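You operate a simulated robot arm through the tools that you are given. There is no shell and no other tool. Be economical: measure what you need, move in short steps, check, and stop when the job is done.

You run a simulated two-armed robot. Do the job below in one go: nothing can be reset, and whatever is moved stays where it is left.

Task
Put the green pad on the shelf under the wooden bench. Put the blue scoop on the wooden bench top away on the front of the seed bench. Put the blue disc from the left end of the table on the top of the side table. Turn the black knob to 5. Put the black brush on the top of the blue cabinet away on the left end of the table. Take the green brush that says "SOY" from the top of the blue cabinet and put it on top of the fine filter there. Any order will do.

It is judged by the outcome, as a careful person would: the job done as asked, and still so three seconds after it is handed in. It fails if anything else is knocked over, pushed out of place, dropped, spilled or broken.

Robot
Two 7-joint arms with fingered hands on one trunk, on a base that drives. Base frame: it is fixed to the floor where the robot stands at the start and does not move with it; the origin is under the middle of the robot, x ahead of it, y to its left, z up; the surface under the hand at the start is at about z = 0.86. Readings come in m, degrees, newtons and seconds.
The left shoulder is at the start at [0.046, 0.125, 1.151], the right one opposite. With the tool pointing down near the work surface each hand reaches from about 0.44 to 0.84 m from the robot's upright axis, wherever it stands, measured 20 degrees to its own side. Places, roughly: black brush (3x3x5 cm) [-4.8, -0.2, 0.9]; black knob [-1, -1.1, 1]; blue disc [-1, -1.25, 1]; blue scoop [0.5, 0.25, 1]; fine filter [-4.75, -0.25, 1]; front of the seed bench (164x25 cm) [-3.64, 0.86, 0.86]; green brush [-4.75, -0.25, 0.75]; green pad (10x7x5 cm) [0.5, -0.1, 0.9]; left end of the table [-1.2, -1.3, 0.9]; shelf under the wooden bench [0.7, 0, 0.2]; top of the side table [-4.9, 0.3, 0.9]. Payload 4 kg a hand.
The TCP of each hand is the grasp point between the finger pads, 0.029 m short of the fingertips. In the tool frame z runs along the fingers and y along their closing line. The gripper opens to 0.1 m. The gripper's body begins 0.034 m behind the TCP. The gripper is a hand of 5 fingers: y runs from the thumb to the fingers, the wrist lies at [-0.015, -0.105, -0.177] in the tool frame.
Orientation is that of the tool frame in the base frame, as [roll, pitch, yaw] about the fixed x, y, z axes, in that order (R = Rz(yaw) Ry(pitch) Rx(roll)). With the fingers straight down and the wrist toward the robot, the tool's x, y and z point along [0, 1, 0], [1, 0, 0] and [0, 0, -1] of the base frame.

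Tools
- The arms move only by the tool apply_moves. It takes "left_series", "right_series" or both (then of equal length, played together; a hand with none holds still); each is one flat list of numbers, 6 for each row, row after row: the shift along the base's x, y, z in units of 500 mm (1.0 is 500 mm), then the turn, a rotation vector about the base's x, y, z in units of 60 degrees (1.0 is 60 degrees). In form: [x, y, z, wx, wy, wz, x, y, z, wx, wy, wz, ...]. A call has 1 to 10 rows; each row is the pose to reach, as a shift and turn from the pose commanded when the call began. A call with a number of a shift or a turn outside -1 to 1 is refused whole. Each row takes 0.2 s and may step no farther than 0.05 m and 8.6 degrees from the row before; otherwise, the whole call is refused. A pose out of reach is approached as far as the arm can. The call stops where the force on the tool passes 40 N (or 10 N more than at its start, if that is more) or the arm is blocked; 0.2 s more then pass. In this call time passes only in rows, and 0.2 s behind the last. The reply holds the time, the measured pose of the TCP, the force on the tool along the base axes, the opening and the grip force, in the units named above and with some noise, with the torque about the TCP (base axes, N m) and any sound that the robot's microphone picked up.
- Cameras (640 x 400 px; columns grow to the right, rows downward): "scene" is now at [0.139, -0.0173, 1.2697]; the picture's right is [-0.20, -0.98, 0.00], its down [-0.64, 0.13, -0.75] and it looks along [0.74, -0.15, -0.66] (base axes); focal length 214 px, centre (320, 200). "left" rides on the left gripper at [-0.066, -0.086, -0.121] in its tool frame; the picture's right is [-0.76, -0.31, 0.58], its down [0.59, -0.70, 0.40] and it looks along [0.28, 0.64, 0.71] (tool axes); focal length 247 px, centre (320, 200). "right" rides on the right gripper at [0.066, -0.086, -0.121] in its tool frame; the picture's right is [-0.76, 0.31, -0.58], its down [-0.59, -0.70, 0.40] and it looks along [-0.28, 0.64, 0.71] (tool axes); focal length 247 px, centre (320, 200). There is no depth. A picture from a camera that has moved, and an enlarged one, comes with that camera's place and axes in the base frame and with its lens.
- grab_frame(camera): a new picture of that camera. No time passes.
- slide_trunk(by): slides the trunk up (or, below 0, down) by that many m; the arms and the scene camera ride with it, the base frame stays. It gives what a move gives, with no picture.
- roll_base(legs): drives the robot by 1 to 6 legs, each [ahead, turn to the left] in m and degrees, along the robot's own axes; the way and the turn of a leg run together, so that a leg with both is an arc; at most 1.5 m and 180 degrees a leg. The arms and the cameras ride along, it lands a little off, and it stops where it bumps. It gives what a move gives.
- curl_fingers(index, middle, ring, little, thumb_bend, thumb_turn, hand): sets how far each is bent, from 0 (flat) to 1 (curled in); at 0.3 the hand is open as for a grip, at 0.7 the pads meet at the TCP. One left out holds its place. A second passes; each finger stops where it meets its share of the squeeze, and holds until it gets a number again. It is the only way to open and close the hand. It gives what a move gives, with no picture; readings hold the bend of each and the force on index, middle, ring, little, thumb and palm. thumb_turn goes from beside the hand (0) to across from the fingers (1), as for a grip.
- aim_head(pan, tilt): turns the head with the scene camera to pan (to the left, within 80 degrees either way) and tilt (down, from -29 to 69), counted from straight ahead of the robot. It gives what a move gives.
- close_up(camera, box): a new picture of the part [left, top, right, bottom] of that camera's present view, enlarged. No time passes.
- hand_in(): hands the job in; it is judged then, once.

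Work in short steps. Places have to be worked out from the pictures, the camera data and where the tool is seen: move nearer, look again, correct. Check each grasp and each placing, and mend what went wrong. You have 175 turns and 156 pictures in all, those below and enlarged ones among them. Open the grippers and draw the arms clear of the work before you hand the job in, unless the task says otherwise; then end with one line.

The tools are called after ">>>" by a JSON object that holds its "fn" and its "kwargs". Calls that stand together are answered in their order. apply_moves: Moves the arms, as the interface text tells. Its arguments: {"type":"object","properties":{"left_series":{"type":"array","items":{"type":"number"}},"right_series":{"type":"array","items":{"type":"number"}}},"required":[]} The other tools are called the same way: slide_trunk (by) slides the trunk up or down; curl_fingers (index, middle, ring, little, thumb_bend, thumb_turn, hand) moves the fingers one by one; roll_base (legs) drives the base; aim_head (pan, tilt) turns the head that bears the scene camera; grab_frame (camera) takes a picture; close_up (camera, box) takes an enlarged picture of a part of a camera's view; hand_in () hands the job in.

At the start:

```text
time_s: 0.0
left_tool_pos: [0.4526, 0.1582, 1.1023]
left_tool_rot: [180.0, 0.0, 90.0]
left_wrist_force: [0.2, 0.3, 0.2]
left_moment: [0.01, 0.01, -0.04]
left_width: 0.0997
left_grip_force: 0.1
left_shape: jaw
left_bend: [0.3, 0.3, 0.3, 0.3, 0.3, 0.98]
left_finger forces: [0.0, 0.0, 0.0, 0.0, 0.0, 0.0]
right_tool_pos: [0.4854, -0.2721, 1.1567]
right_tool_rot: [179.9, 0.1, 90.0]
right_wrist_force: [0.7, -0.5, -0.9]
right_moment: [-0.03, -0.02, -0.02]
right_width: 0.0997
right_grip_force: 0.0
right_shape: jaw
right_bend: [0.3, 0.3, 0.3, 0.3, 0.3, 0.98]
right_finger forces: [0.0, 0.0, 0.1, 0.0, 0.0, 0.0]
trunk travel left (down, up): [-0.35, 0.397]
robot x, y, heading: [0.001, -0.0018, -0.2]
head pan, tilt: [-11.3, 41.0]
```

scene: 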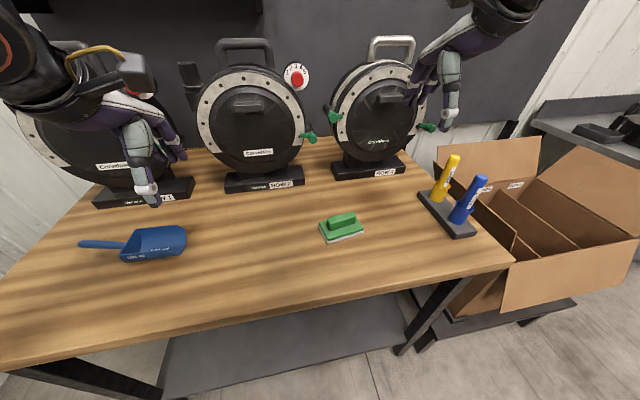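
right: 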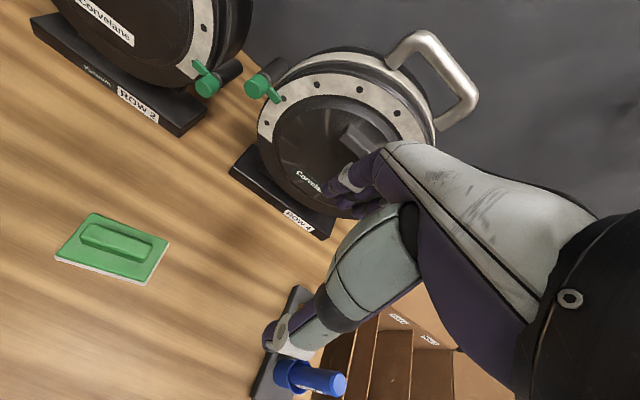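
left: 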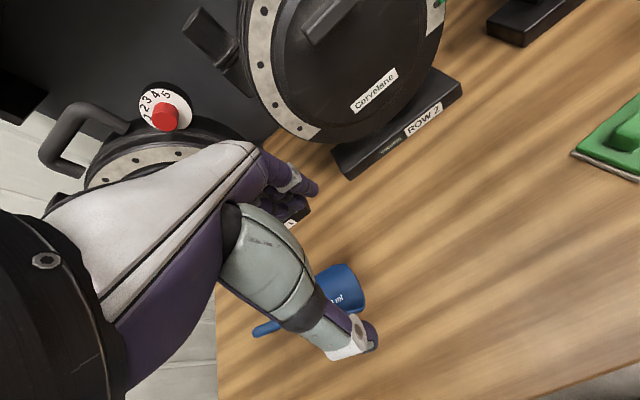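

The pad lies at roughly (0.46, -0.14) with a ridge on top, and the scoop is on the left. I'll enlarge both to judge the grasps.

>>> {"fn": "close_up", "kwargs": {"camera": "scene", "box": [280, 180, 400, 255]}}

>>> {"fn": "close_up", "kwargs": {"camera": "scene", "box": [60, 190, 220, 290]}}

>>> {"fn": "aim_head", "kwargs": {"pan": 0, "tilt": 65}}

>>> {"fn": "grab_frame", "kwargs": {"camera": "scene"}}

```text
5.33 times, centred on (340, 218) of scene
camera zoom: at [0.139, -0.0173, 1.2697], right [-0.2, -0.98, 0.0], down [-0.64, 0.13, -0.75], along [0.74, -0.15, -0.66], focal length 1144 px, centre (213, 107)
```

zoom: 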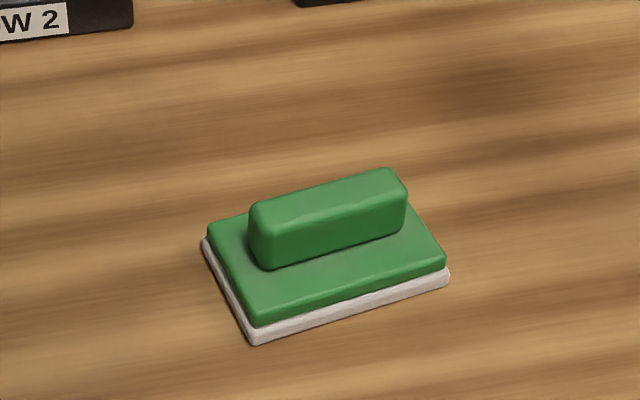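

```text
4.00 times, centred on (140, 240) of scene
camera zoom: at [0.139, -0.0173, 1.2697], right [-0.2, -0.98, 0.0], down [-0.64, 0.13, -0.75], along [0.74, -0.15, -0.66], focal length 858 px, centre (1040, 40)
```

zoom: 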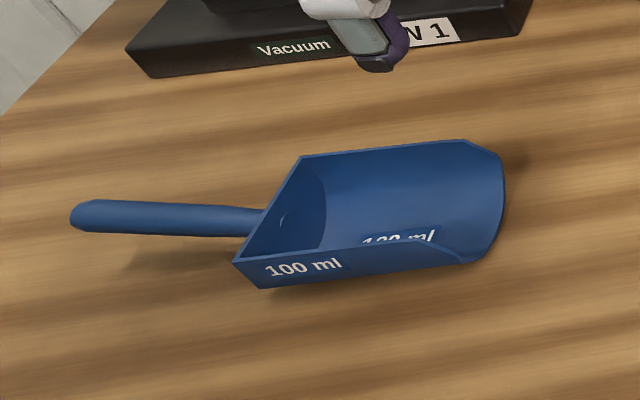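

```text
time_s: 0.9
left_tool_pos: [0.4521, 0.1575, 1.1033]
left_tool_rot: [179.9, -0.1, 90.1]
left_wrist_force: [-0.2, 0.3, 0.5]
left_moment: [0.02, 0.02, -0.01]
left_width: 0.0999
left_grip_force: 0.0
left_shape: jaw
left_bend: [0.3, 0.3, 0.3, 0.3, 0.3, 0.98]
left_finger forces: [0.0, 0.0, 0.0, 0.0, 0.1, 0.1]
right_tool_pos: [0.4845, -0.2723, 1.1574]
right_tool_rot: [180.0, 0.0, 89.9]
right_wrist_force: [0.4, 0.0, -0.1]
right_moment: [0.0, -0.01, 0.03]
right_width: 0.0998
right_grip_force: 0.1
right_shape: jaw
right_bend: [0.3, 0.3, 0.3, 0.3, 0.3, 0.98]
right_finger forces: [0.0, 0.1, 0.0, 0.0, 0.0, 0.1]
trunk travel left (down, up): [-0.35, 0.397]
robot x, y, heading: [-0.0017, -0.0031, 0.2]
head pan, tilt: [0.0, 65.0]
```

```text
150 pictures are left
camera scene: at [0.1171, -0.0008, 1.2389], right [0.0, -1.0, 0.0], down [-0.91, 0.0, -0.42], along [0.42, 0.0, -0.91], focal length 214 px, centre (320, 200)
```

scene: 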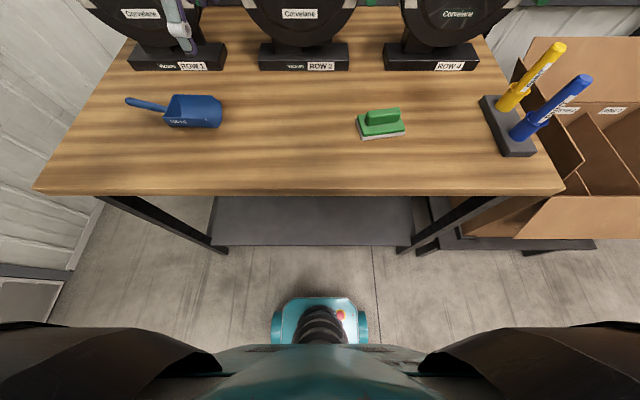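

The ridge centre is about (0.465, -0.133), top near 0.91, running along y, which matches the right hand's closing line along x. I bring the right hand above it.

>>> {"fn": "apply_moves", "kwargs": {"right_series": [-0.01, 0.07, -0.06, 0, 0, 0, -0.02, 0.14, -0.13, 0, 0, 0, -0.03, 0.21, -0.2, 0, 0, 0, -0.035, 0.25, -0.27, 0, 0, 0, -0.039, 0.278, -0.315, 0, 0, 0]}}

>>> {"fn": "grab_frame", "kwargs": {"camera": "right"}}

>>> {"fn": "close_up", "kwargs": {"camera": "scene", "box": [300, 60, 460, 160]}}

```text
time_s: 2.1
left_tool_pos: [0.4518, 0.1578, 1.1024]
left_tool_rot: [180.0, 0.0, 89.9]
left_wrist_force: [0.2, -0.8, 0.1]
left_moment: [0.04, 0.04, 0.01]
left_width: 0.0998
left_grip_force: 0.2
left_shape: jaw
left_bend: [0.3, 0.3, 0.3, 0.3, 0.3, 0.98]
left_finger forces: [0.0, 0.0, 0.0, 0.0, 0.1, 0.0]
right_tool_pos: [0.4644, -0.1329, 0.9987]
right_tool_rot: [-180.0, 0.0, 90.0]
right_wrist_force: [0.9, 0.3, 0.2]
right_moment: [-0.02, -0.01, 0.01]
right_width: 0.0998
right_grip_force: 0.0
right_shape: jaw
right_bend: [0.3, 0.3, 0.3, 0.3, 0.3, 0.98]
right_finger forces: [0.0, 0.0, 0.0, 0.1, 0.1, 0.0]
trunk travel left (down, up): [-0.35, 0.397]
robot x, y, heading: [0.0008, -0.0001, -0.0]
head pan, tilt: [0.0, 65.0]
```

```text
149 pictures are left
camera right: at [0.3798, -0.0666, 1.1192], right [0.31, -0.76, 0.58], down [-0.7, -0.59, -0.4], along [0.64, -0.28, -0.71], focal length 247 px, centre (320, 200)
```

right: 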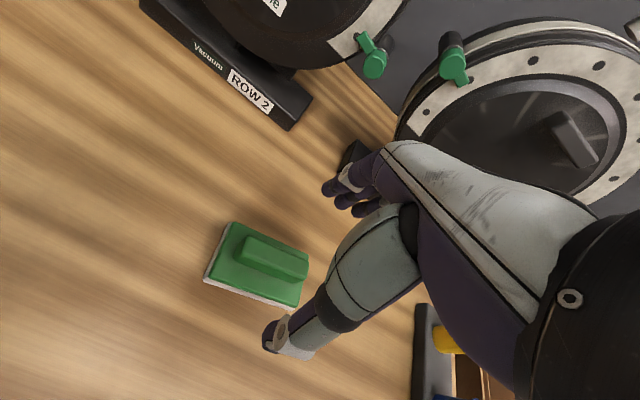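

```text
4.00 times, centred on (380, 110) of scene
camera zoom: at [0.1174, -0.0004, 1.2388], right [0.0, -1.0, 0.0], down [-0.91, 0.0, -0.42], along [0.42, 0.0, -0.91], focal length 858 px, centre (80, 560)
```

zoom: 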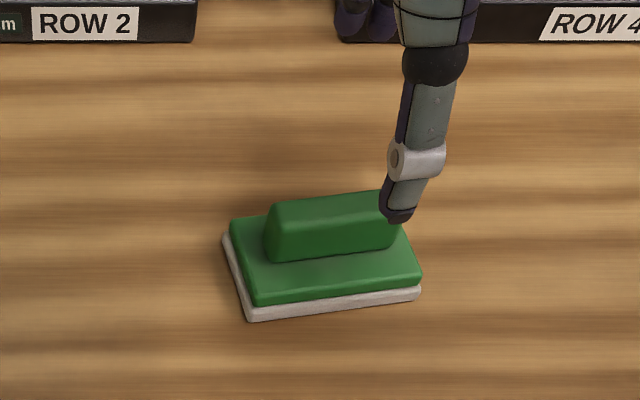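

Both views put the ridge near (0.470, -0.131), between thumb and fingers. I go down with small steps.

>>> {"fn": "apply_moves", "kwargs": {"right_series": [0.012, 0.004, -0.08, 0, 0, 0, 0.012, 0.004, -0.12, 0, 0, 0, 0.012, 0.004, -0.148, 0, 0, 0]}}

>>> {"fn": "close_up", "kwargs": {"camera": "scene", "box": [300, 60, 460, 160]}}

>>> {"fn": "grab_frame", "kwargs": {"camera": "right"}}

```text
time_s: 2.9
left_tool_pos: [0.4518, 0.1577, 1.1034]
left_tool_rot: [-180.0, -0.1, 90.0]
left_wrist_force: [-0.4, -0.2, -0.1]
left_moment: [0.02, 0.01, 0.0]
left_width: 0.1
left_grip_force: 0.1
left_shape: jaw
left_bend: [0.3, 0.3, 0.3, 0.3, 0.3, 0.98]
left_finger forces: [0.0, 0.0, 0.0, 0.0, 0.0, 0.0]
right_tool_pos: [0.4709, -0.1316, 0.9244]
right_tool_rot: [-180.0, 0.0, 90.0]
right_wrist_force: [0.6, -0.3, -1.0]
right_moment: [0.0, -0.04, 0.02]
right_width: 0.1
right_grip_force: 0.0
right_shape: jaw
right_bend: [0.3, 0.3, 0.3, 0.3, 0.3, 0.98]
right_finger forces: [0.0, 0.0, 0.0, 0.1, 0.0, 0.1]
trunk travel left (down, up): [-0.35, 0.397]
robot x, y, heading: [0.0051, 0.0006, -0.1]
head pan, tilt: [0.0, 65.0]
```

```text
4.00 times, centred on (380, 110) of scene
camera zoom: at [0.1174, -0.0008, 1.2388], right [0.0, -1.0, 0.0], down [-0.91, 0.0, -0.42], along [0.42, 0.0, -0.91], focal length 858 px, centre (80, 560)
```

zoom: 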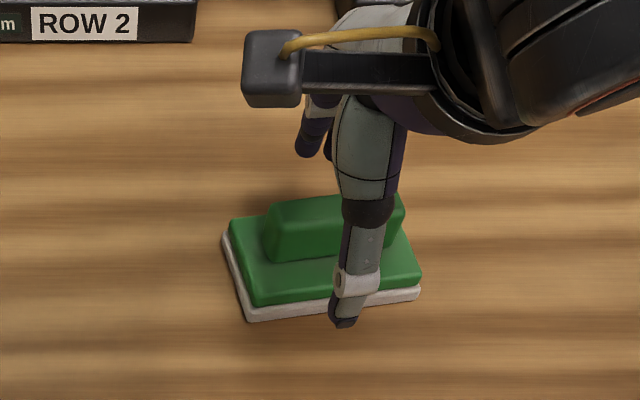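

```text
146 pictures are left
camera right: at [0.386, -0.0655, 1.0458], right [0.31, -0.76, 0.58], down [-0.7, -0.59, -0.4], along [0.64, -0.28, -0.71], focal length 247 px, centre (320, 200)
```

right: 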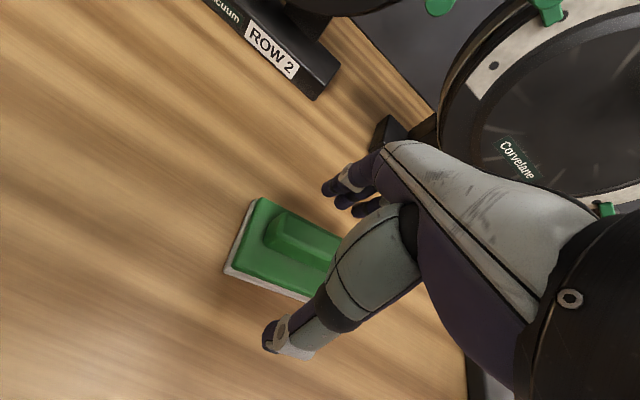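

Thumb tip is in front of the pad at x≈0.41 and the ridge lies in the gap. I close the hand.

>>> {"fn": "curl_fingers", "kwargs": {"hand": "right", "index": 0.7, "middle": 0.7, "ring": 0.7, "little": 0.7, "thumb_bend": 0.7}}

>>> {"fn": "grab_frame", "kwargs": {"camera": "right"}}

```text
time_s: 3.9
left_tool_pos: [0.4524, 0.1574, 1.1029]
left_tool_rot: [-179.9, 0.0, 89.9]
left_wrist_force: [0.3, -0.1, 1.0]
left_moment: [-0.01, -0.03, -0.04]
left_width: 0.0998
left_grip_force: 0.0
left_shape: jaw
left_bend: [0.3, 0.3, 0.3, 0.3, 0.3, 0.98]
left_finger forces: [0.1, 0.1, 0.0, 0.1, 0.0, 0.1]
right_tool_pos: [0.471, -0.1316, 0.9266]
right_tool_rot: [-179.9, 0.0, 90.1]
right_wrist_force: [-0.9, -0.2, 0.6]
right_moment: [0.05, 0.01, -0.01]
right_width: 0.0175
right_grip_force: 7.2
right_shape: fingers
right_bend: [0.65, 0.67, 0.68, 0.7, 0.65, 0.96]
right_finger forces: [4.3, 2.2, 0.7, 0.0, 7.1, 0.0]
trunk travel left (down, up): [-0.35, 0.397]
robot x, y, heading: [0.0, -0.0017, -0.1]
head pan, tilt: [0.0, 65.0]
```

```text
145 pictures are left
camera right: at [0.3856, -0.0655, 1.0463], right [0.31, -0.76, 0.58], down [-0.7, -0.59, -0.4], along [0.64, -0.28, -0.71], focal length 247 px, centre (320, 200)
```

right: 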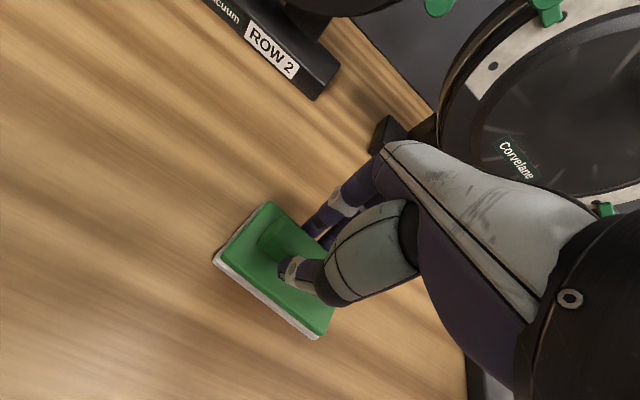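

Gripped, with the pad turned slightly into the grip. I squeeze harder before lifting.

>>> {"fn": "curl_fingers", "kwargs": {"hand": "right", "index": 0.85, "middle": 0.85, "ring": 0.85, "little": 0.8, "thumb_bend": 0.85}}

>>> {"fn": "apply_moves", "kwargs": {"right_series": [0, 0, 0.05, 0, 0, 0, 0, 0, 0.1, 0, 0, 0, 0, 0, 0.15, 0, 0, 0]}}

>>> {"fn": "grab_frame", "kwargs": {"camera": "right"}}

>>> {"fn": "close_up", "kwargs": {"camera": "scene", "box": [300, 60, 460, 160]}}

```text
time_s: 4.9
left_tool_pos: [0.452, 0.1579, 1.103]
left_tool_rot: [180.0, 0.0, 90.0]
left_wrist_force: [-0.3, -0.9, -0.3]
left_moment: [0.03, -0.03, -0.02]
left_width: 0.1
left_grip_force: 0.0
left_shape: jaw
left_bend: [0.3, 0.3, 0.3, 0.3, 0.3, 0.98]
left_finger forces: [0.0, 0.0, 0.1, 0.1, 0.1, 0.2]
right_tool_pos: [0.472, -0.1326, 0.9255]
right_tool_rot: [-179.9, 0.0, 90.1]
right_wrist_force: [0.2, -0.3, -1.3]
right_moment: [-0.03, 0.01, 0.01]
right_width: 0.0164
right_grip_force: 25.6
right_shape: fingers
right_bend: [0.77, 0.82, 0.85, 0.8, 0.61, 0.9]
right_finger forces: [17.6, 8.3, 0.0, 0.1, 26.2, 0.0]
trunk travel left (down, up): [-0.35, 0.397]
robot x, y, heading: [0.0024, 0.0043, 0.1]
head pan, tilt: [0.0, 65.0]
```

```text
time_s: 5.7
left_tool_pos: [0.4513, 0.1565, 1.1031]
left_tool_rot: [-180.0, 0.0, 90.0]
left_wrist_force: [0.2, 0.5, -0.3]
left_moment: [0.03, 0.0, 0.0]
left_width: 0.0999
left_grip_force: 0.1
left_shape: jaw
left_bend: [0.3, 0.3, 0.3, 0.3, 0.3, 0.98]
left_finger forces: [0.1, 0.0, 0.0, 0.0, 0.0, 0.0]
right_tool_pos: [0.4689, -0.131, 0.999]
right_tool_rot: [-180.0, -0.1, 90.1]
right_wrist_force: [-0.4, -1.6, -1.8]
right_moment: [0.0, -0.04, -0.01]
right_width: 0.0163
right_grip_force: 26.1
right_shape: fingers
right_bend: [0.77, 0.82, 0.85, 0.8, 0.61, 0.89]
right_finger forces: [17.0, 8.8, 0.1, 0.0, 26.1, 0.0]
trunk travel left (down, up): [-0.35, 0.397]
robot x, y, heading: [0.0004, -0.0019, -0.0]
head pan, tilt: [0.0, 65.0]
```

```text
144 pictures are left
camera right: at [0.3843, -0.0646, 1.1212], right [0.31, -0.76, 0.58], down [-0.7, -0.59, -0.4], along [0.64, -0.28, -0.71], focal length 247 px, centre (320, 200)
```

right: 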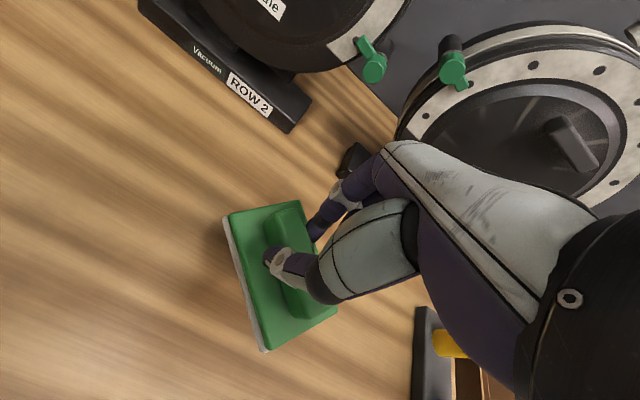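

```text
4.00 times, centred on (380, 110) of scene
camera zoom: at [0.1166, -0.0006, 1.2389], right [0.0, -1.0, 0.0], down [-0.91, 0.0, -0.42], along [0.42, 0.0, -0.91], focal length 858 px, centre (80, 560)
```

zoom: 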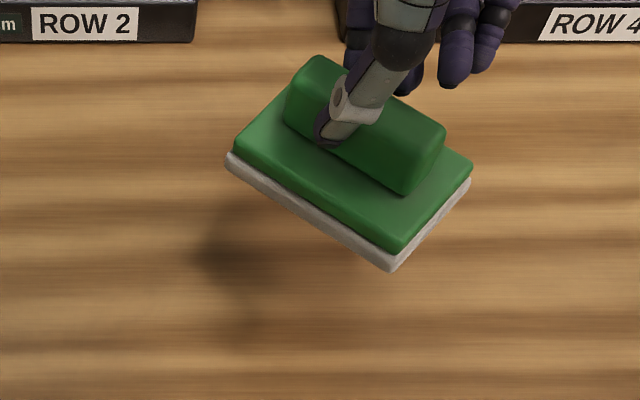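

The pad is held level, yawed about 30°, its underside 0.065 below the TCP. I back the robot off 0.5 m, clear of the bench.

>>> {"fn": "roll_base", "kwargs": {"legs": [[-0.5, 0]]}}

>>> {"fn": "slide_trunk", "kwargs": {"by": -0.35}}

>>> {"fn": "aim_head", "kwargs": {"pan": 0, "tilt": 35}}

>>> {"fn": "grab_frame", "kwargs": {"camera": "scene"}}

```text
time_s: 8.6
left_tool_pos: [-0.0433, 0.1563, 1.1035]
left_tool_rot: [-180.0, 0.0, 90.1]
left_wrist_force: [-1.1, -0.2, 0.0]
left_moment: [-0.01, -0.03, 0.01]
left_width: 0.1
left_grip_force: 0.1
left_shape: jaw
left_bend: [0.3, 0.3, 0.3, 0.3, 0.3, 0.98]
left_finger forces: [0.0, 0.1, 0.0, 0.1, 0.0, 0.0]
right_tool_pos: [-0.0252, -0.1321, 1.0001]
right_tool_rot: [-180.0, 0.0, 90.1]
right_wrist_force: [0.2, -0.3, -1.9]
right_moment: [0.0, -0.04, -0.01]
right_width: 0.0162
right_grip_force: 26.5
right_shape: fingers
right_bend: [0.77, 0.82, 0.85, 0.8, 0.61, 0.89]
right_finger forces: [17.1, 8.9, 0.0, 0.0, 26.0, 0.0]
trunk travel left (down, up): [-0.35, 0.397]
robot x, y, heading: [-0.4958, 0.0025, 0.0]
head pan, tilt: [0.0, 65.0]
```

```text
time_s: 12.0
left_tool_pos: [-0.0137, 0.1578, 0.703]
left_tool_rot: [-171.6, -0.1, 90.0]
left_wrist_force: [-0.6, 0.7, 0.0]
left_moment: [-0.02, 0.03, 0.01]
left_width: 0.0996
left_grip_force: 0.2
left_shape: jaw
left_bend: [0.3, 0.3, 0.3, 0.3, 0.3, 0.98]
left_finger forces: [0.0, 0.0, 0.0, 0.0, 0.0, 0.1]
right_tool_pos: [-0.0067, -0.1305, 0.5712]
right_tool_rot: [-167.8, -0.1, 90.1]
right_wrist_force: [-0.3, -0.1, -0.2]
right_moment: [0.0, 0.02, 0.03]
right_width: 0.0161
right_grip_force: 26.5
right_shape: fingers
right_bend: [0.77, 0.83, 0.85, 0.8, 0.61, 0.89]
right_finger forces: [17.4, 8.7, 0.0, 0.1, 26.0, 0.0]
trunk travel left (down, up): [0.0, 0.747]
robot x, y, heading: [-0.4942, 0.0007, 0.1]
head pan, tilt: [0.0, 65.0]
```

```text
time_s: 13.0
left_tool_pos: [-0.0124, 0.1586, 0.7018]
left_tool_rot: [-171.5, 0.1, 90.0]
left_wrist_force: [0.2, 0.9, -0.4]
left_moment: [0.01, -0.03, 0.0]
left_width: 0.0997
left_grip_force: 0.1
left_shape: jaw
left_bend: [0.3, 0.3, 0.3, 0.3, 0.3, 0.98]
left_finger forces: [0.1, 0.0, 0.0, 0.0, 0.0, 0.1]
right_tool_pos: [-0.0079, -0.1309, 0.5717]
right_tool_rot: [-167.7, -0.1, 90.0]
right_wrist_force: [0.1, -0.3, -0.7]
right_moment: [0.03, -0.02, 0.0]
right_width: 0.0165
right_grip_force: 26.3
right_shape: fingers
right_bend: [0.77, 0.83, 0.85, 0.8, 0.61, 0.89]
right_finger forces: [17.4, 8.6, 0.0, 0.0, 25.9, 0.1]
trunk travel left (down, up): [0.0, 0.747]
robot x, y, heading: [-0.4951, -0.0015, 0.4]
head pan, tilt: [0.0, 35.0]
```

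```text
142 pictures are left
camera scene: at [-0.2144, -0.0007, 0.9116], right [0.0, -1.0, 0.0], down [-0.57, 0.0, -0.82], along [0.82, 0.0, -0.57], focal length 214 px, centre (320, 200)
```

scene: 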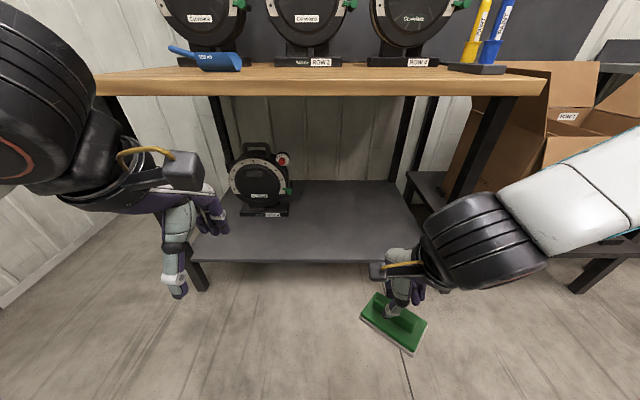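

The shelf's front edge is at about x=0.36, z≈0.2–0.23, clear at y≈-0.13 (a black device sits at the left). Lowering the trunk tilted the hands by 12°, so I level the right hand and lower it.

>>> {"fn": "apply_moves", "kwargs": {"right_series": [0, 0, -0.08, 0, -0.1, 0, 0, 0, -0.16, 0, -0.205, 0, 0, 0, -0.24, 0, -0.205, 0]}}

```text
time_s: 13.8
left_tool_pos: [-0.0139, 0.1589, 0.7027]
left_tool_rot: [-171.6, 0.0, 90.1]
left_wrist_force: [-0.7, 0.3, 1.0]
left_moment: [0.01, -0.02, -0.01]
left_width: 0.0997
left_grip_force: 0.0
left_shape: jaw
left_bend: [0.3, 0.3, 0.3, 0.3, 0.3, 0.98]
left_finger forces: [0.0, 0.0, 0.1, 0.0, 0.0, 0.1]
right_tool_pos: [-0.0076, -0.1305, 0.4527]
right_tool_rot: [179.9, 0.0, 90.1]
right_wrist_force: [0.0, 0.5, -1.3]
right_moment: [0.02, 0.0, 0.0]
right_width: 0.0164
right_grip_force: 25.3
right_shape: fingers
right_bend: [0.77, 0.83, 0.85, 0.8, 0.61, 0.89]
right_finger forces: [17.1, 8.3, 0.1, 0.0, 25.6, 0.0]
right hand out of reach, approached as far as the arm can: row 1, 2
trunk travel left (down, up): [0.0, 0.747]
robot x, y, heading: [-0.4958, -0.0015, -0.1]
head pan, tilt: [0.0, 35.0]
```

Level now at z 0.453. I lower the right hand further and bring the left hand down and back likewise so that it passes under the bench top.

>>> {"fn": "apply_moves", "kwargs": {"right_series": [0, 0, -0.08, 0, 0, 0, 0, 0, -0.16, 0, 0, 0, 0, 0, -0.24, 0, 0, 0, 0, 0, -0.24, 0, 0, 0, 0, 0, -0.24, 0, 0, 0], "left_series": [0, 0, -0.08, 0, -0.07, 0, 0, 0, -0.16, 0, -0.14, 0, 0, 0, -0.24, 0, -0.14, 0, 0, 0, -0.32, 0, -0.14, 0, 0, 0, -0.4, 0, -0.14, 0]}}

>>> {"fn": "grab_frame", "kwargs": {"camera": "scene"}}

```text
time_s: 15.0
left_tool_pos: [0.0031, 0.1564, 0.4958]
left_tool_rot: [179.8, 0.0, 90.1]
left_wrist_force: [0.1, 0.7, 0.0]
left_moment: [0.0, -0.02, 0.01]
left_width: 0.0999
left_grip_force: 0.1
left_shape: jaw
left_bend: [0.3, 0.3, 0.3, 0.3, 0.3, 0.98]
left_finger forces: [0.1, 0.0, 0.1, 0.0, 0.0, 0.1]
left hand out of reach, approached as far as the arm can: row 1, 2, 3, 4, 5
right_tool_pos: [-0.0043, -0.1407, 0.3415]
right_tool_rot: [-179.9, 0.0, 90.0]
right_wrist_force: [-0.1, 0.5, -0.1]
right_moment: [-0.02, 0.03, -0.02]
right_width: 0.016
right_grip_force: 25.7
right_shape: fingers
right_bend: [0.77, 0.83, 0.85, 0.8, 0.61, 0.89]
right_finger forces: [17.2, 8.1, 0.0, 0.1, 25.6, 0.0]
right hand out of reach, approached as far as the arm can: row 3, 4, 5
trunk travel left (down, up): [0.0, 0.747]
robot x, y, heading: [-0.4948, 0.0015, 0.2]
head pan, tilt: [0.0, 35.0]
```

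```text
141 pictures are left
camera scene: at [-0.2144, -0.0008, 0.9117], right [0.0, -1.0, 0.0], down [-0.57, 0.0, -0.82], along [0.82, 0.0, -0.57], focal length 214 px, centre (320, 200)
```

scene: 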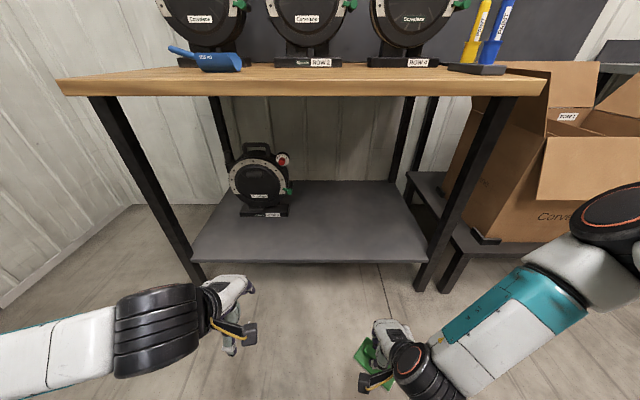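

Arms are low enough. I drive ahead 0.25 m and look before going under the bench.

>>> {"fn": "roll_base", "kwargs": {"legs": [[0.25, 0]]}}

>>> {"fn": "aim_head", "kwargs": {"pan": -15, "tilt": 60}}

>>> {"fn": "grab_frame", "kwargs": {"camera": "scene"}}

>>> {"fn": "grab_frame", "kwargs": {"camera": "right"}}

```text
time_s: 16.8
left_tool_pos: [0.2531, 0.1566, 0.4949]
left_tool_rot: [-180.0, 0.0, 90.1]
left_wrist_force: [-0.6, 0.1, -0.3]
left_moment: [0.0, 0.04, 0.01]
left_width: 0.0999
left_grip_force: 0.1
left_shape: jaw
left_bend: [0.3, 0.3, 0.3, 0.3, 0.3, 0.98]
left_finger forces: [0.0, 0.0, 0.0, 0.1, 0.1, 0.0]
right_tool_pos: [0.2449, -0.1411, 0.3413]
right_tool_rot: [-179.9, -0.1, 90.0]
right_wrist_force: [1.2, -0.6, -1.5]
right_moment: [-0.03, -0.03, -0.01]
right_width: 0.0158
right_grip_force: 26.2
right_shape: fingers
right_bend: [0.77, 0.83, 0.85, 0.8, 0.6, 0.89]
right_finger forces: [17.2, 9.1, 0.1, 0.0, 26.0, 0.0]
trunk travel left (down, up): [0.0, 0.747]
robot x, y, heading: [-0.2462, -0.0012, -0.0]
head pan, tilt: [0.0, 35.0]
```

```text
time_s: 17.7
left_tool_pos: [0.2519, 0.1571, 0.496]
left_tool_rot: [-180.0, -0.1, 90.1]
left_wrist_force: [0.2, -1.0, -0.5]
left_moment: [0.0, -0.02, -0.01]
left_width: 0.0999
left_grip_force: 0.1
left_shape: jaw
left_bend: [0.3, 0.3, 0.3, 0.3, 0.3, 0.98]
left_finger forces: [0.0, 0.0, 0.0, 0.0, 0.0, 0.0]
right_tool_pos: [0.2458, -0.1402, 0.3412]
right_tool_rot: [-179.9, 0.0, 90.2]
right_wrist_force: [0.8, -0.2, -0.6]
right_moment: [-0.03, -0.02, 0.02]
right_width: 0.0156
right_grip_force: 25.8
right_shape: fingers
right_bend: [0.77, 0.83, 0.85, 0.8, 0.6, 0.89]
right_finger forces: [17.4, 9.1, 0.0, 0.0, 26.1, 0.1]
trunk travel left (down, up): [0.0, 0.747]
robot x, y, heading: [-0.243, -0.0006, 0.0]
head pan, tilt: [-15.0, 60.0]
```

```text
140 pictures are left
camera scene: at [0.0113, -0.0175, 0.8775], right [-0.26, -0.97, 0.0], down [-0.84, 0.22, -0.5], along [0.48, -0.13, -0.87], focal length 214 px, centre (320, 200)
```

scene: 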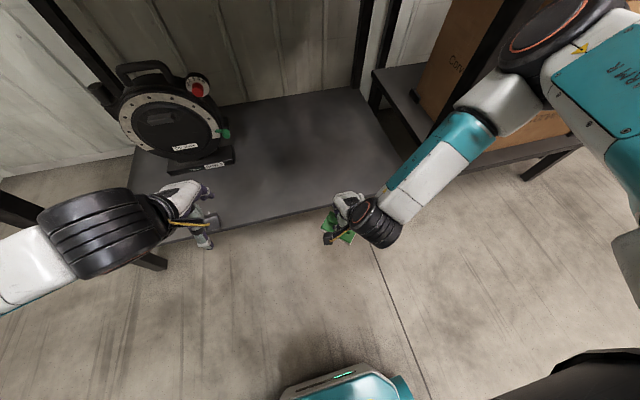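

```text
139 pictures are left
camera right: at [0.1596, -0.0739, 0.4624], right [0.31, -0.76, 0.58], down [-0.7, -0.59, -0.4], along [0.64, -0.28, -0.71], focal length 247 px, centre (320, 200)
```

right: 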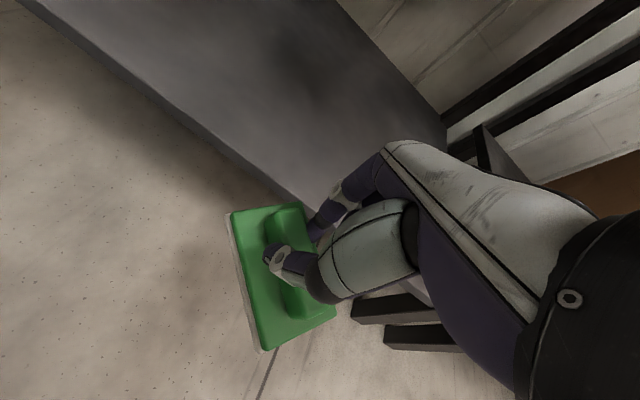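

The right elbow is swung outward; I check its clearance to the bench edge and leg.

>>> {"fn": "aim_head", "kwargs": {"pan": -50, "tilt": 20}}

>>> {"fn": "grab_frame", "kwargs": {"camera": "scene"}}

```text
time_s: 18.8
left_tool_pos: [0.2519, 0.1568, 0.4967]
left_tool_rot: [-179.9, -0.1, 90.2]
left_wrist_force: [1.1, 0.1, 0.0]
left_moment: [0.03, -0.01, 0.02]
left_width: 0.0999
left_grip_force: 0.0
left_shape: jaw
left_bend: [0.3, 0.3, 0.3, 0.3, 0.3, 0.98]
left_finger forces: [0.1, 0.1, 0.0, 0.1, 0.0, 0.0]
right_tool_pos: [0.2446, -0.1403, 0.3421]
right_tool_rot: [-179.9, 0.1, 90.1]
right_wrist_force: [0.1, -1.1, -0.2]
right_moment: [-0.02, 0.0, 0.01]
right_width: 0.0152
right_grip_force: 26.5
right_shape: fingers
right_bend: [0.77, 0.83, 0.85, 0.8, 0.6, 0.88]
right_finger forces: [17.6, 9.0, 0.0, 0.0, 26.2, 0.1]
trunk travel left (down, up): [0.0, 0.747]
robot x, y, heading: [-0.2474, -0.0027, 0.0]
head pan, tilt: [-50.0, 20.0]
```

```text
138 pictures are left
camera scene: at [0.0069, -0.0715, 0.9355], right [-0.76, -0.64, 0.0], down [-0.22, 0.26, -0.94], along [0.61, -0.72, -0.34], focal length 214 px, centre (320, 200)
```

scene: 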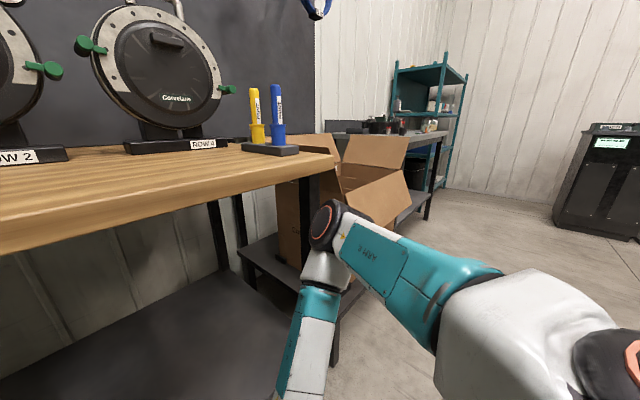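

The elbow is at about (0.25, -0.37, 0.75), just short of the bench edge, so I won't drive closer. Instead I extend the arm, which draws the elbow in.

>>> {"fn": "apply_moves", "kwargs": {"right_series": [0.08, 0.005, 0, 0, 0, 0, 0.16, 0.01, 0, 0, 0, 0, 0.24, 0.015, 0, 0, 0, 0, 0.32, 0.02, 0, 0, 0, 0, 0.38, 0.02, 0, 0, 0, 0]}}

>>> {"fn": "grab_frame", "kwargs": {"camera": "scene"}}

>>> {"fn": "grab_frame", "kwargs": {"camera": "right"}}

```text
time_s: 19.9
left_tool_pos: [0.2515, 0.1569, 0.4958]
left_tool_rot: [-179.9, 0.1, 90.1]
left_wrist_force: [-0.1, 0.2, -0.3]
left_moment: [0.01, 0.0, -0.05]
left_width: 0.0997
left_grip_force: 0.2
left_shape: jaw
left_bend: [0.3, 0.3, 0.3, 0.3, 0.3, 0.98]
left_finger forces: [0.1, 0.0, 0.1, 0.0, 0.0, 0.0]
right_tool_pos: [0.429, -0.1444, 0.3565]
right_tool_rot: [-179.9, -0.1, 90.1]
right_wrist_force: [-0.6, -0.5, -2.5]
right_moment: [0.06, 0.0, 0.01]
right_width: 0.0149
right_grip_force: 25.4
right_shape: fingers
right_bend: [0.77, 0.83, 0.85, 0.8, 0.61, 0.88]
right_finger forces: [18.0, 7.5, 0.1, 0.0, 25.8, 0.0]
right hand out of reach, approached as far as the arm can: row 4, 5
trunk travel left (down, up): [0.0, 0.747]
robot x, y, heading: [-0.2481, -0.0014, 0.1]
head pan, tilt: [-50.0, 20.0]
```

```text
137 pictures are left
camera scene: at [0.0069, -0.0716, 0.9355], right [-0.76, -0.64, 0.0], down [-0.22, 0.26, -0.94], along [0.61, -0.72, -0.34], focal length 214 px, centre (320, 200)
```

scene: 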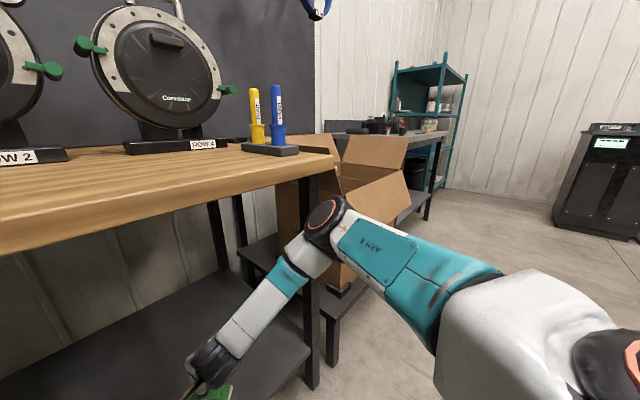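

```text
136 pictures are left
camera right: at [0.3427, -0.0776, 0.4771], right [0.31, -0.76, 0.58], down [-0.7, -0.59, -0.4], along [0.64, -0.28, -0.71], focal length 247 px, centre (320, 200)
```

right: 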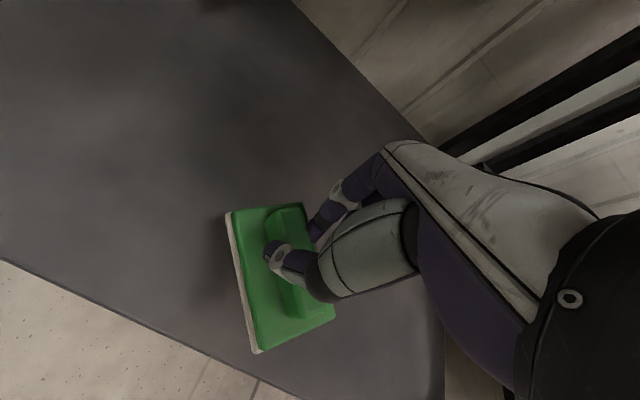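

The arm stops at z≈0.356 here because its pose is cramped, not because it is stretched. I back off 0.15 m so the arm can come down straighter and try again.

>>> {"fn": "roll_base", "kwargs": {"legs": [[-0.17, 0]]}}

>>> {"fn": "apply_moves", "kwargs": {"right_series": [0.08, 0.01, 0, 0, 0, 0, 0.16, 0.02, 0, 0, 0, 0, 0.24, 0.03, 0, 0, 0, 0, 0.32, 0.04, 0, 0, 0, 0, 0.36, 0.04, -0.02, 0, 0, 0]}}

>>> {"fn": "grab_frame", "kwargs": {"camera": "scene"}}

```text
time_s: 21.4
left_tool_pos: [0.0852, 0.1562, 0.494]
left_tool_rot: [179.9, 0.1, 89.9]
left_wrist_force: [0.5, 0.4, 0.1]
left_moment: [-0.03, -0.02, 0.02]
left_width: 0.1002
left_grip_force: 0.0
left_shape: jaw
left_bend: [0.3, 0.3, 0.3, 0.3, 0.3, 0.98]
left_finger forces: [0.1, 0.0, 0.1, 0.1, 0.0, 0.1]
right_tool_pos: [0.2602, -0.1442, 0.3558]
right_tool_rot: [-180.0, 0.0, 90.0]
right_wrist_force: [0.2, -0.2, -1.1]
right_moment: [0.02, 0.05, 0.02]
right_width: 0.0145
right_grip_force: 26.0
right_shape: fingers
right_bend: [0.77, 0.83, 0.85, 0.8, 0.62, 0.88]
right_finger forces: [18.3, 7.2, 0.0, 0.0, 26.0, 0.1]
trunk travel left (down, up): [0.0, 0.747]
robot x, y, heading: [-0.4115, -0.0003, 0.0]
head pan, tilt: [-50.0, 20.0]
```

```text
time_s: 22.6
left_tool_pos: [0.0838, 0.1553, 0.4961]
left_tool_rot: [-180.0, 0.0, 90.0]
left_wrist_force: [-0.4, 0.2, 1.3]
left_moment: [0.0, 0.02, 0.0]
left_width: 0.1
left_grip_force: 0.2
left_shape: jaw
left_bend: [0.3, 0.3, 0.3, 0.3, 0.3, 0.98]
left_finger forces: [0.0, 0.0, 0.1, 0.1, 0.1, 0.0]
right_tool_pos: [0.3615, -0.1785, 0.4061]
right_tool_rot: [-179.9, -0.1, 90.1]
right_wrist_force: [-0.5, -0.2, -1.0]
right_moment: [0.0, 0.02, 0.02]
right_width: 0.0143
right_grip_force: 25.2
right_shape: fingers
right_bend: [0.77, 0.83, 0.85, 0.8, 0.62, 0.88]
right_finger forces: [18.6, 6.8, 0.0, 0.1, 26.0, 0.0]
right hand out of reach, approached as far as the arm can: row 1, 2, 3, 4, 5
trunk travel left (down, up): [0.0, 0.747]
robot x, y, heading: [-0.4196, -0.0032, -0.1]
head pan, tilt: [-50.0, 20.0]
```

```text
135 pictures are left
camera scene: at [-0.1615, -0.0721, 0.9355], right [-0.77, -0.64, 0.0], down [-0.22, 0.26, -0.94], along [0.6, -0.72, -0.34], focal length 214 px, centre (320, 200)
```

scene: 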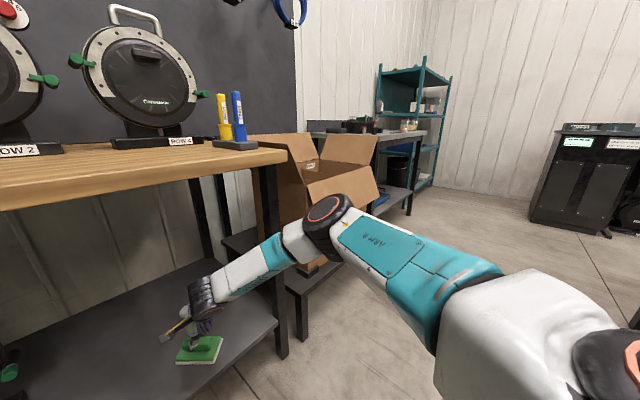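

The upper arm is at a limit in this pose. I test whether turning the hand's yaw (wrist toward the elbow side) and moving out to the right lets it come lower.

>>> {"fn": "apply_moves", "kwargs": {"right_series": [0, -0.03, 0, 0, 0, 0.13, 0, -0.06, 0, 0, 0, 0.26, 0, -0.1, 0, 0, 0, 0.39, 0, -0.12, -0.05, 0, 0, 0.5, 0, -0.12, -0.1, 0, 0, 0.5]}}

```text
time_s: 23.8
left_tool_pos: [0.084, 0.1554, 0.4953]
left_tool_rot: [180.0, 0.0, 90.0]
left_wrist_force: [0.2, -0.2, -0.3]
left_moment: [-0.02, 0.03, 0.02]
left_width: 0.1001
left_grip_force: 0.0
left_shape: jaw
left_bend: [0.3, 0.3, 0.3, 0.3, 0.3, 0.98]
left_finger forces: [0.1, 0.1, 0.0, 0.0, 0.0, 0.0]
right_tool_pos: [0.3552, -0.2383, 0.3598]
right_tool_rot: [-180.0, -0.1, 119.9]
right_wrist_force: [-0.4, -0.1, -1.4]
right_moment: [0.02, 0.02, 0.01]
right_width: 0.0137
right_grip_force: 18.4
right_shape: fingers
right_bend: [0.76, 0.85, 0.85, 0.8, 0.71, 0.95]
right_finger forces: [18.3, 0.0, 0.1, 0.0, 18.3, 0.0]
right hand out of reach, approached as far as the arm can: row 3, 5
trunk travel left (down, up): [0.0, 0.747]
robot x, y, heading: [-0.4137, 0.0013, -0.1]
head pan, tilt: [-50.0, 20.0]
```

The grip changed (only index and thumb now). I check on the pad at once.

>>> {"fn": "grab_frame", "kwargs": {"camera": "right"}}

>>> {"fn": "close_up", "kwargs": {"camera": "scene", "box": [120, 240, 320, 365]}}

```text
134 pictures are left
camera right: at [0.249, -0.2241, 0.4806], right [0.64, -0.5, 0.58], down [-0.31, -0.86, -0.4], along [0.7, 0.08, -0.71], focal length 247 px, centre (320, 200)
```

right: 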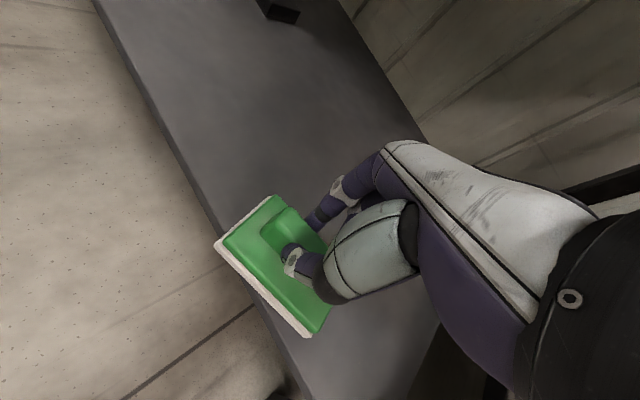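

```text
3.20 times, centred on (220, 302) of scene
camera zoom: at [-0.1615, -0.0721, 0.9355], right [-0.77, -0.64, 0.0], down [-0.22, 0.26, -0.94], along [0.6, -0.72, -0.34], focal length 686 px, centre (640, -128)
```

zoom: 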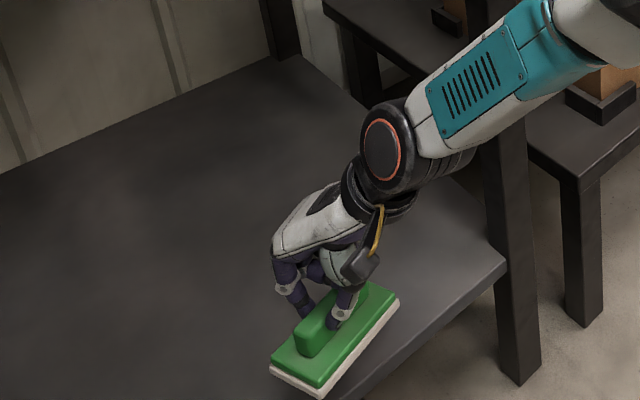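

The pad is still pinched by thumb and index. I look at the whole arm now to understand the limit.

>>> {"fn": "grab_frame", "kwargs": {"camera": "scene"}}

```text
132 pictures are left
camera scene: at [-0.1615, -0.0721, 0.9355], right [-0.77, -0.64, 0.0], down [-0.22, 0.26, -0.94], along [0.6, -0.72, -0.34], focal length 214 px, centre (320, 200)
```

scene: 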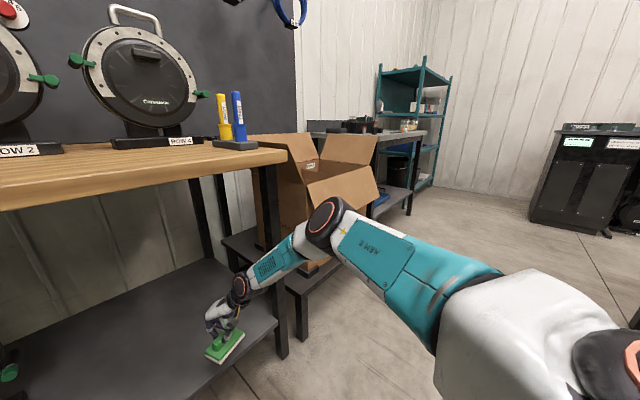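

I use the free left arm, in open space, to find a posture that reaches lower: out to its own side, yawed, then straight down.

>>> {"fn": "apply_moves", "kwargs": {"left_series": [0, 0.07, 0, 0, 0, -0.13, 0, 0.14, 0, 0, 0, -0.26, 0, 0.21, 0, 0, 0, -0.39, 0, 0.26, -0.06, 0, 0, -0.5, 0, 0.26, -0.15, 0, 0, -0.5, 0, 0.26, -0.24, 0, 0, -0.5, 0, 0.26, -0.33, 0, 0, -0.5, 0, 0.26, -0.42, 0, 0, -0.5, 0, 0.26, -0.51, 0, 0, -0.5]}}

>>> {"fn": "aim_head", "kwargs": {"pan": 40, "tilt": 35}}

>>> {"fn": "grab_frame", "kwargs": {"camera": "scene"}}

```text
time_s: 25.8
left_tool_pos: [0.0835, 0.2857, 0.2396]
left_tool_rot: [-179.9, 0.0, 60.1]
left_wrist_force: [-0.7, -0.7, -0.2]
left_moment: [0.02, -0.02, 0.01]
left_width: 0.1
left_grip_force: 0.0
left_shape: jaw
left_bend: [0.3, 0.3, 0.3, 0.3, 0.3, 0.98]
left_finger forces: [0.1, 0.0, 0.0, 0.0, 0.0, 0.0]
right_tool_pos: [0.3551, -0.2393, 0.3597]
right_tool_rot: [-179.9, -0.1, 120.0]
right_wrist_force: [0.8, -0.9, -1.1]
right_moment: [-0.03, -0.02, 0.04]
right_width: 0.0134
right_grip_force: 18.9
right_shape: fingers
right_bend: [0.76, 0.85, 0.85, 0.8, 0.71, 0.95]
right_finger forces: [18.3, 0.1, 0.1, 0.0, 18.4, 0.1]
trunk travel left (down, up): [0.0, 0.747]
robot x, y, heading: [-0.4152, -0.0021, 0.1]
head pan, tilt: [-50.0, 20.0]
```

```text
time_s: 27.4
left_tool_pos: [0.0833, 0.2849, 0.2405]
left_tool_rot: [-180.0, 0.0, 59.9]
left_wrist_force: [-0.2, -0.1, -0.3]
left_moment: [-0.01, 0.02, -0.01]
left_width: 0.0999
left_grip_force: 0.0
left_shape: jaw
left_bend: [0.3, 0.3, 0.3, 0.3, 0.3, 0.98]
left_finger forces: [0.1, 0.0, 0.1, 0.1, 0.0, 0.1]
right_tool_pos: [0.3557, -0.2385, 0.3601]
right_tool_rot: [-179.8, -0.2, 120.1]
right_wrist_force: [0.2, 0.4, -0.8]
right_moment: [0.0, 0.01, 0.0]
right_width: 0.0135
right_grip_force: 18.2
right_shape: fingers
right_bend: [0.76, 0.85, 0.85, 0.8, 0.71, 0.95]
right_finger forces: [18.4, 0.0, 0.1, 0.0, 18.4, 0.0]
trunk travel left (down, up): [0.0, 0.747]
robot x, y, heading: [-0.4177, 0.0006, -0.1]
head pan, tilt: [40.0, 35.0]
```

```text
131 pictures are left
camera scene: at [-0.1539, 0.0558, 0.9117], right [0.64, -0.77, 0.0], down [-0.44, -0.37, -0.82], along [0.63, 0.53, -0.57], focal length 214 px, centre (320, 200)
```

scene: 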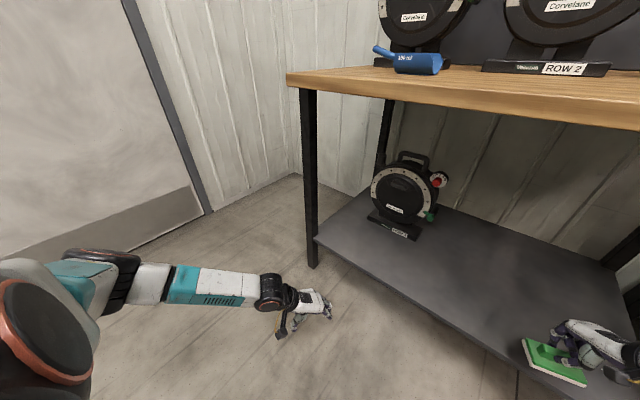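

That works: the left hand reaches z 0.24. I test how far forward it can go at that height.

>>> {"fn": "apply_moves", "kwargs": {"left_series": [0.08, 0, 0, 0, 0, 0, 0.16, 0, 0, 0, 0, 0, 0.24, 0, 0, 0, 0, 0, 0.32, 0, 0, 0, 0, 0]}}

>>> {"fn": "grab_frame", "kwargs": {"camera": "scene"}}

```text
time_s: 28.4
left_tool_pos: [0.2439, 0.286, 0.2412]
left_tool_rot: [-179.9, 0.1, 60.0]
left_wrist_force: [0.3, -0.6, 0.3]
left_moment: [0.0, -0.03, -0.02]
left_width: 0.0999
left_grip_force: 0.0
left_shape: jaw
left_bend: [0.3, 0.3, 0.3, 0.3, 0.3, 0.98]
left_finger forces: [0.0, 0.0, 0.1, 0.1, 0.0, 0.0]
right_tool_pos: [0.3562, -0.237, 0.3604]
right_tool_rot: [-179.9, -0.1, 120.1]
right_wrist_force: [0.0, -0.3, -0.7]
right_moment: [-0.03, 0.01, -0.04]
right_width: 0.0134
right_grip_force: 18.7
right_shape: fingers
right_bend: [0.76, 0.85, 0.85, 0.8, 0.71, 0.95]
right_finger forces: [18.3, 0.0, 0.0, 0.1, 18.3, 0.0]
trunk travel left (down, up): [0.0, 0.747]
robot x, y, heading: [-0.4127, -0.0023, -0.3]
head pan, tilt: [40.0, 35.0]
```

```text
130 pictures are left
camera scene: at [-0.154, 0.0559, 0.9116], right [0.64, -0.77, 0.0], down [-0.44, -0.37, -0.82], along [0.63, 0.53, -0.57], focal length 214 px, centre (320, 200)
```

scene: 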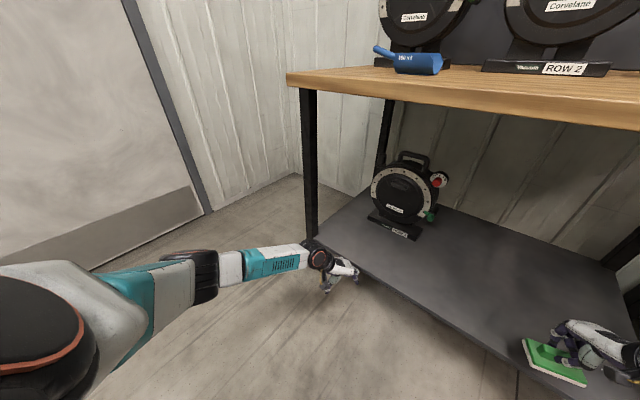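

Good. I retract the right hand, move it out to y≈-0.29, and lower it there, following the left arm's successful posture.

>>> {"fn": "apply_moves", "kwargs": {"right_series": [-0.08, -0.02, 0.02, 0, 0, 0, -0.16, -0.04, 0.02, 0, 0, 0, -0.24, -0.06, 0.02, 0, 0, 0, -0.32, -0.08, 0.02, 0, 0, 0, -0.4, -0.1, 0.02, 0, 0, 0, -0.4, -0.1, -0.04, 0, 0, 0], "left_series": [-0.08, 0, 0, 0, 0, 0, -0.16, 0, 0, 0, 0, 0, -0.24, 0, 0, 0, 0, 0, -0.32, 0, 0, 0, 0, 0, -0.32, 0, 0, 0, 0, 0, -0.32, 0, 0, 0, 0, 0]}}

>>> {"fn": "grab_frame", "kwargs": {"camera": "right"}}

```text
time_s: 29.9
left_tool_pos: [0.0837, 0.2856, 0.2421]
left_tool_rot: [180.0, 0.0, 60.1]
left_wrist_force: [-0.4, 0.7, -0.8]
left_moment: [-0.04, -0.01, -0.01]
left_width: 0.0997
left_grip_force: 0.0
left_shape: jaw
left_bend: [0.3, 0.3, 0.3, 0.3, 0.3, 0.98]
left_finger forces: [0.0, 0.0, 0.0, 0.0, 0.1, 0.0]
right_tool_pos: [0.1565, -0.2877, 0.3414]
right_tool_rot: [179.9, 0.0, 120.2]
right_wrist_force: [-0.2, -0.3, 0.1]
right_moment: [0.01, -0.03, 0.01]
right_width: 0.0133
right_grip_force: 18.3
right_shape: fingers
right_bend: [0.76, 0.85, 0.85, 0.8, 0.71, 0.95]
right_finger forces: [18.2, 0.0, 0.0, 0.0, 18.2, 0.0]
trunk travel left (down, up): [0.0, 0.747]
robot x, y, heading: [-0.4116, -0.0034, 0.0]
head pan, tilt: [40.0, 35.0]
```

```text
129 pictures are left
camera right: at [0.0494, -0.2727, 0.4611], right [0.65, -0.5, 0.58], down [-0.31, -0.86, -0.4], along [0.7, 0.08, -0.71], focal length 247 px, centre (320, 200)
```

right: 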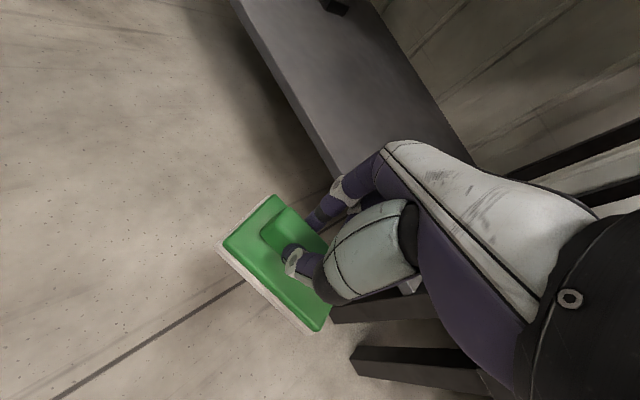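

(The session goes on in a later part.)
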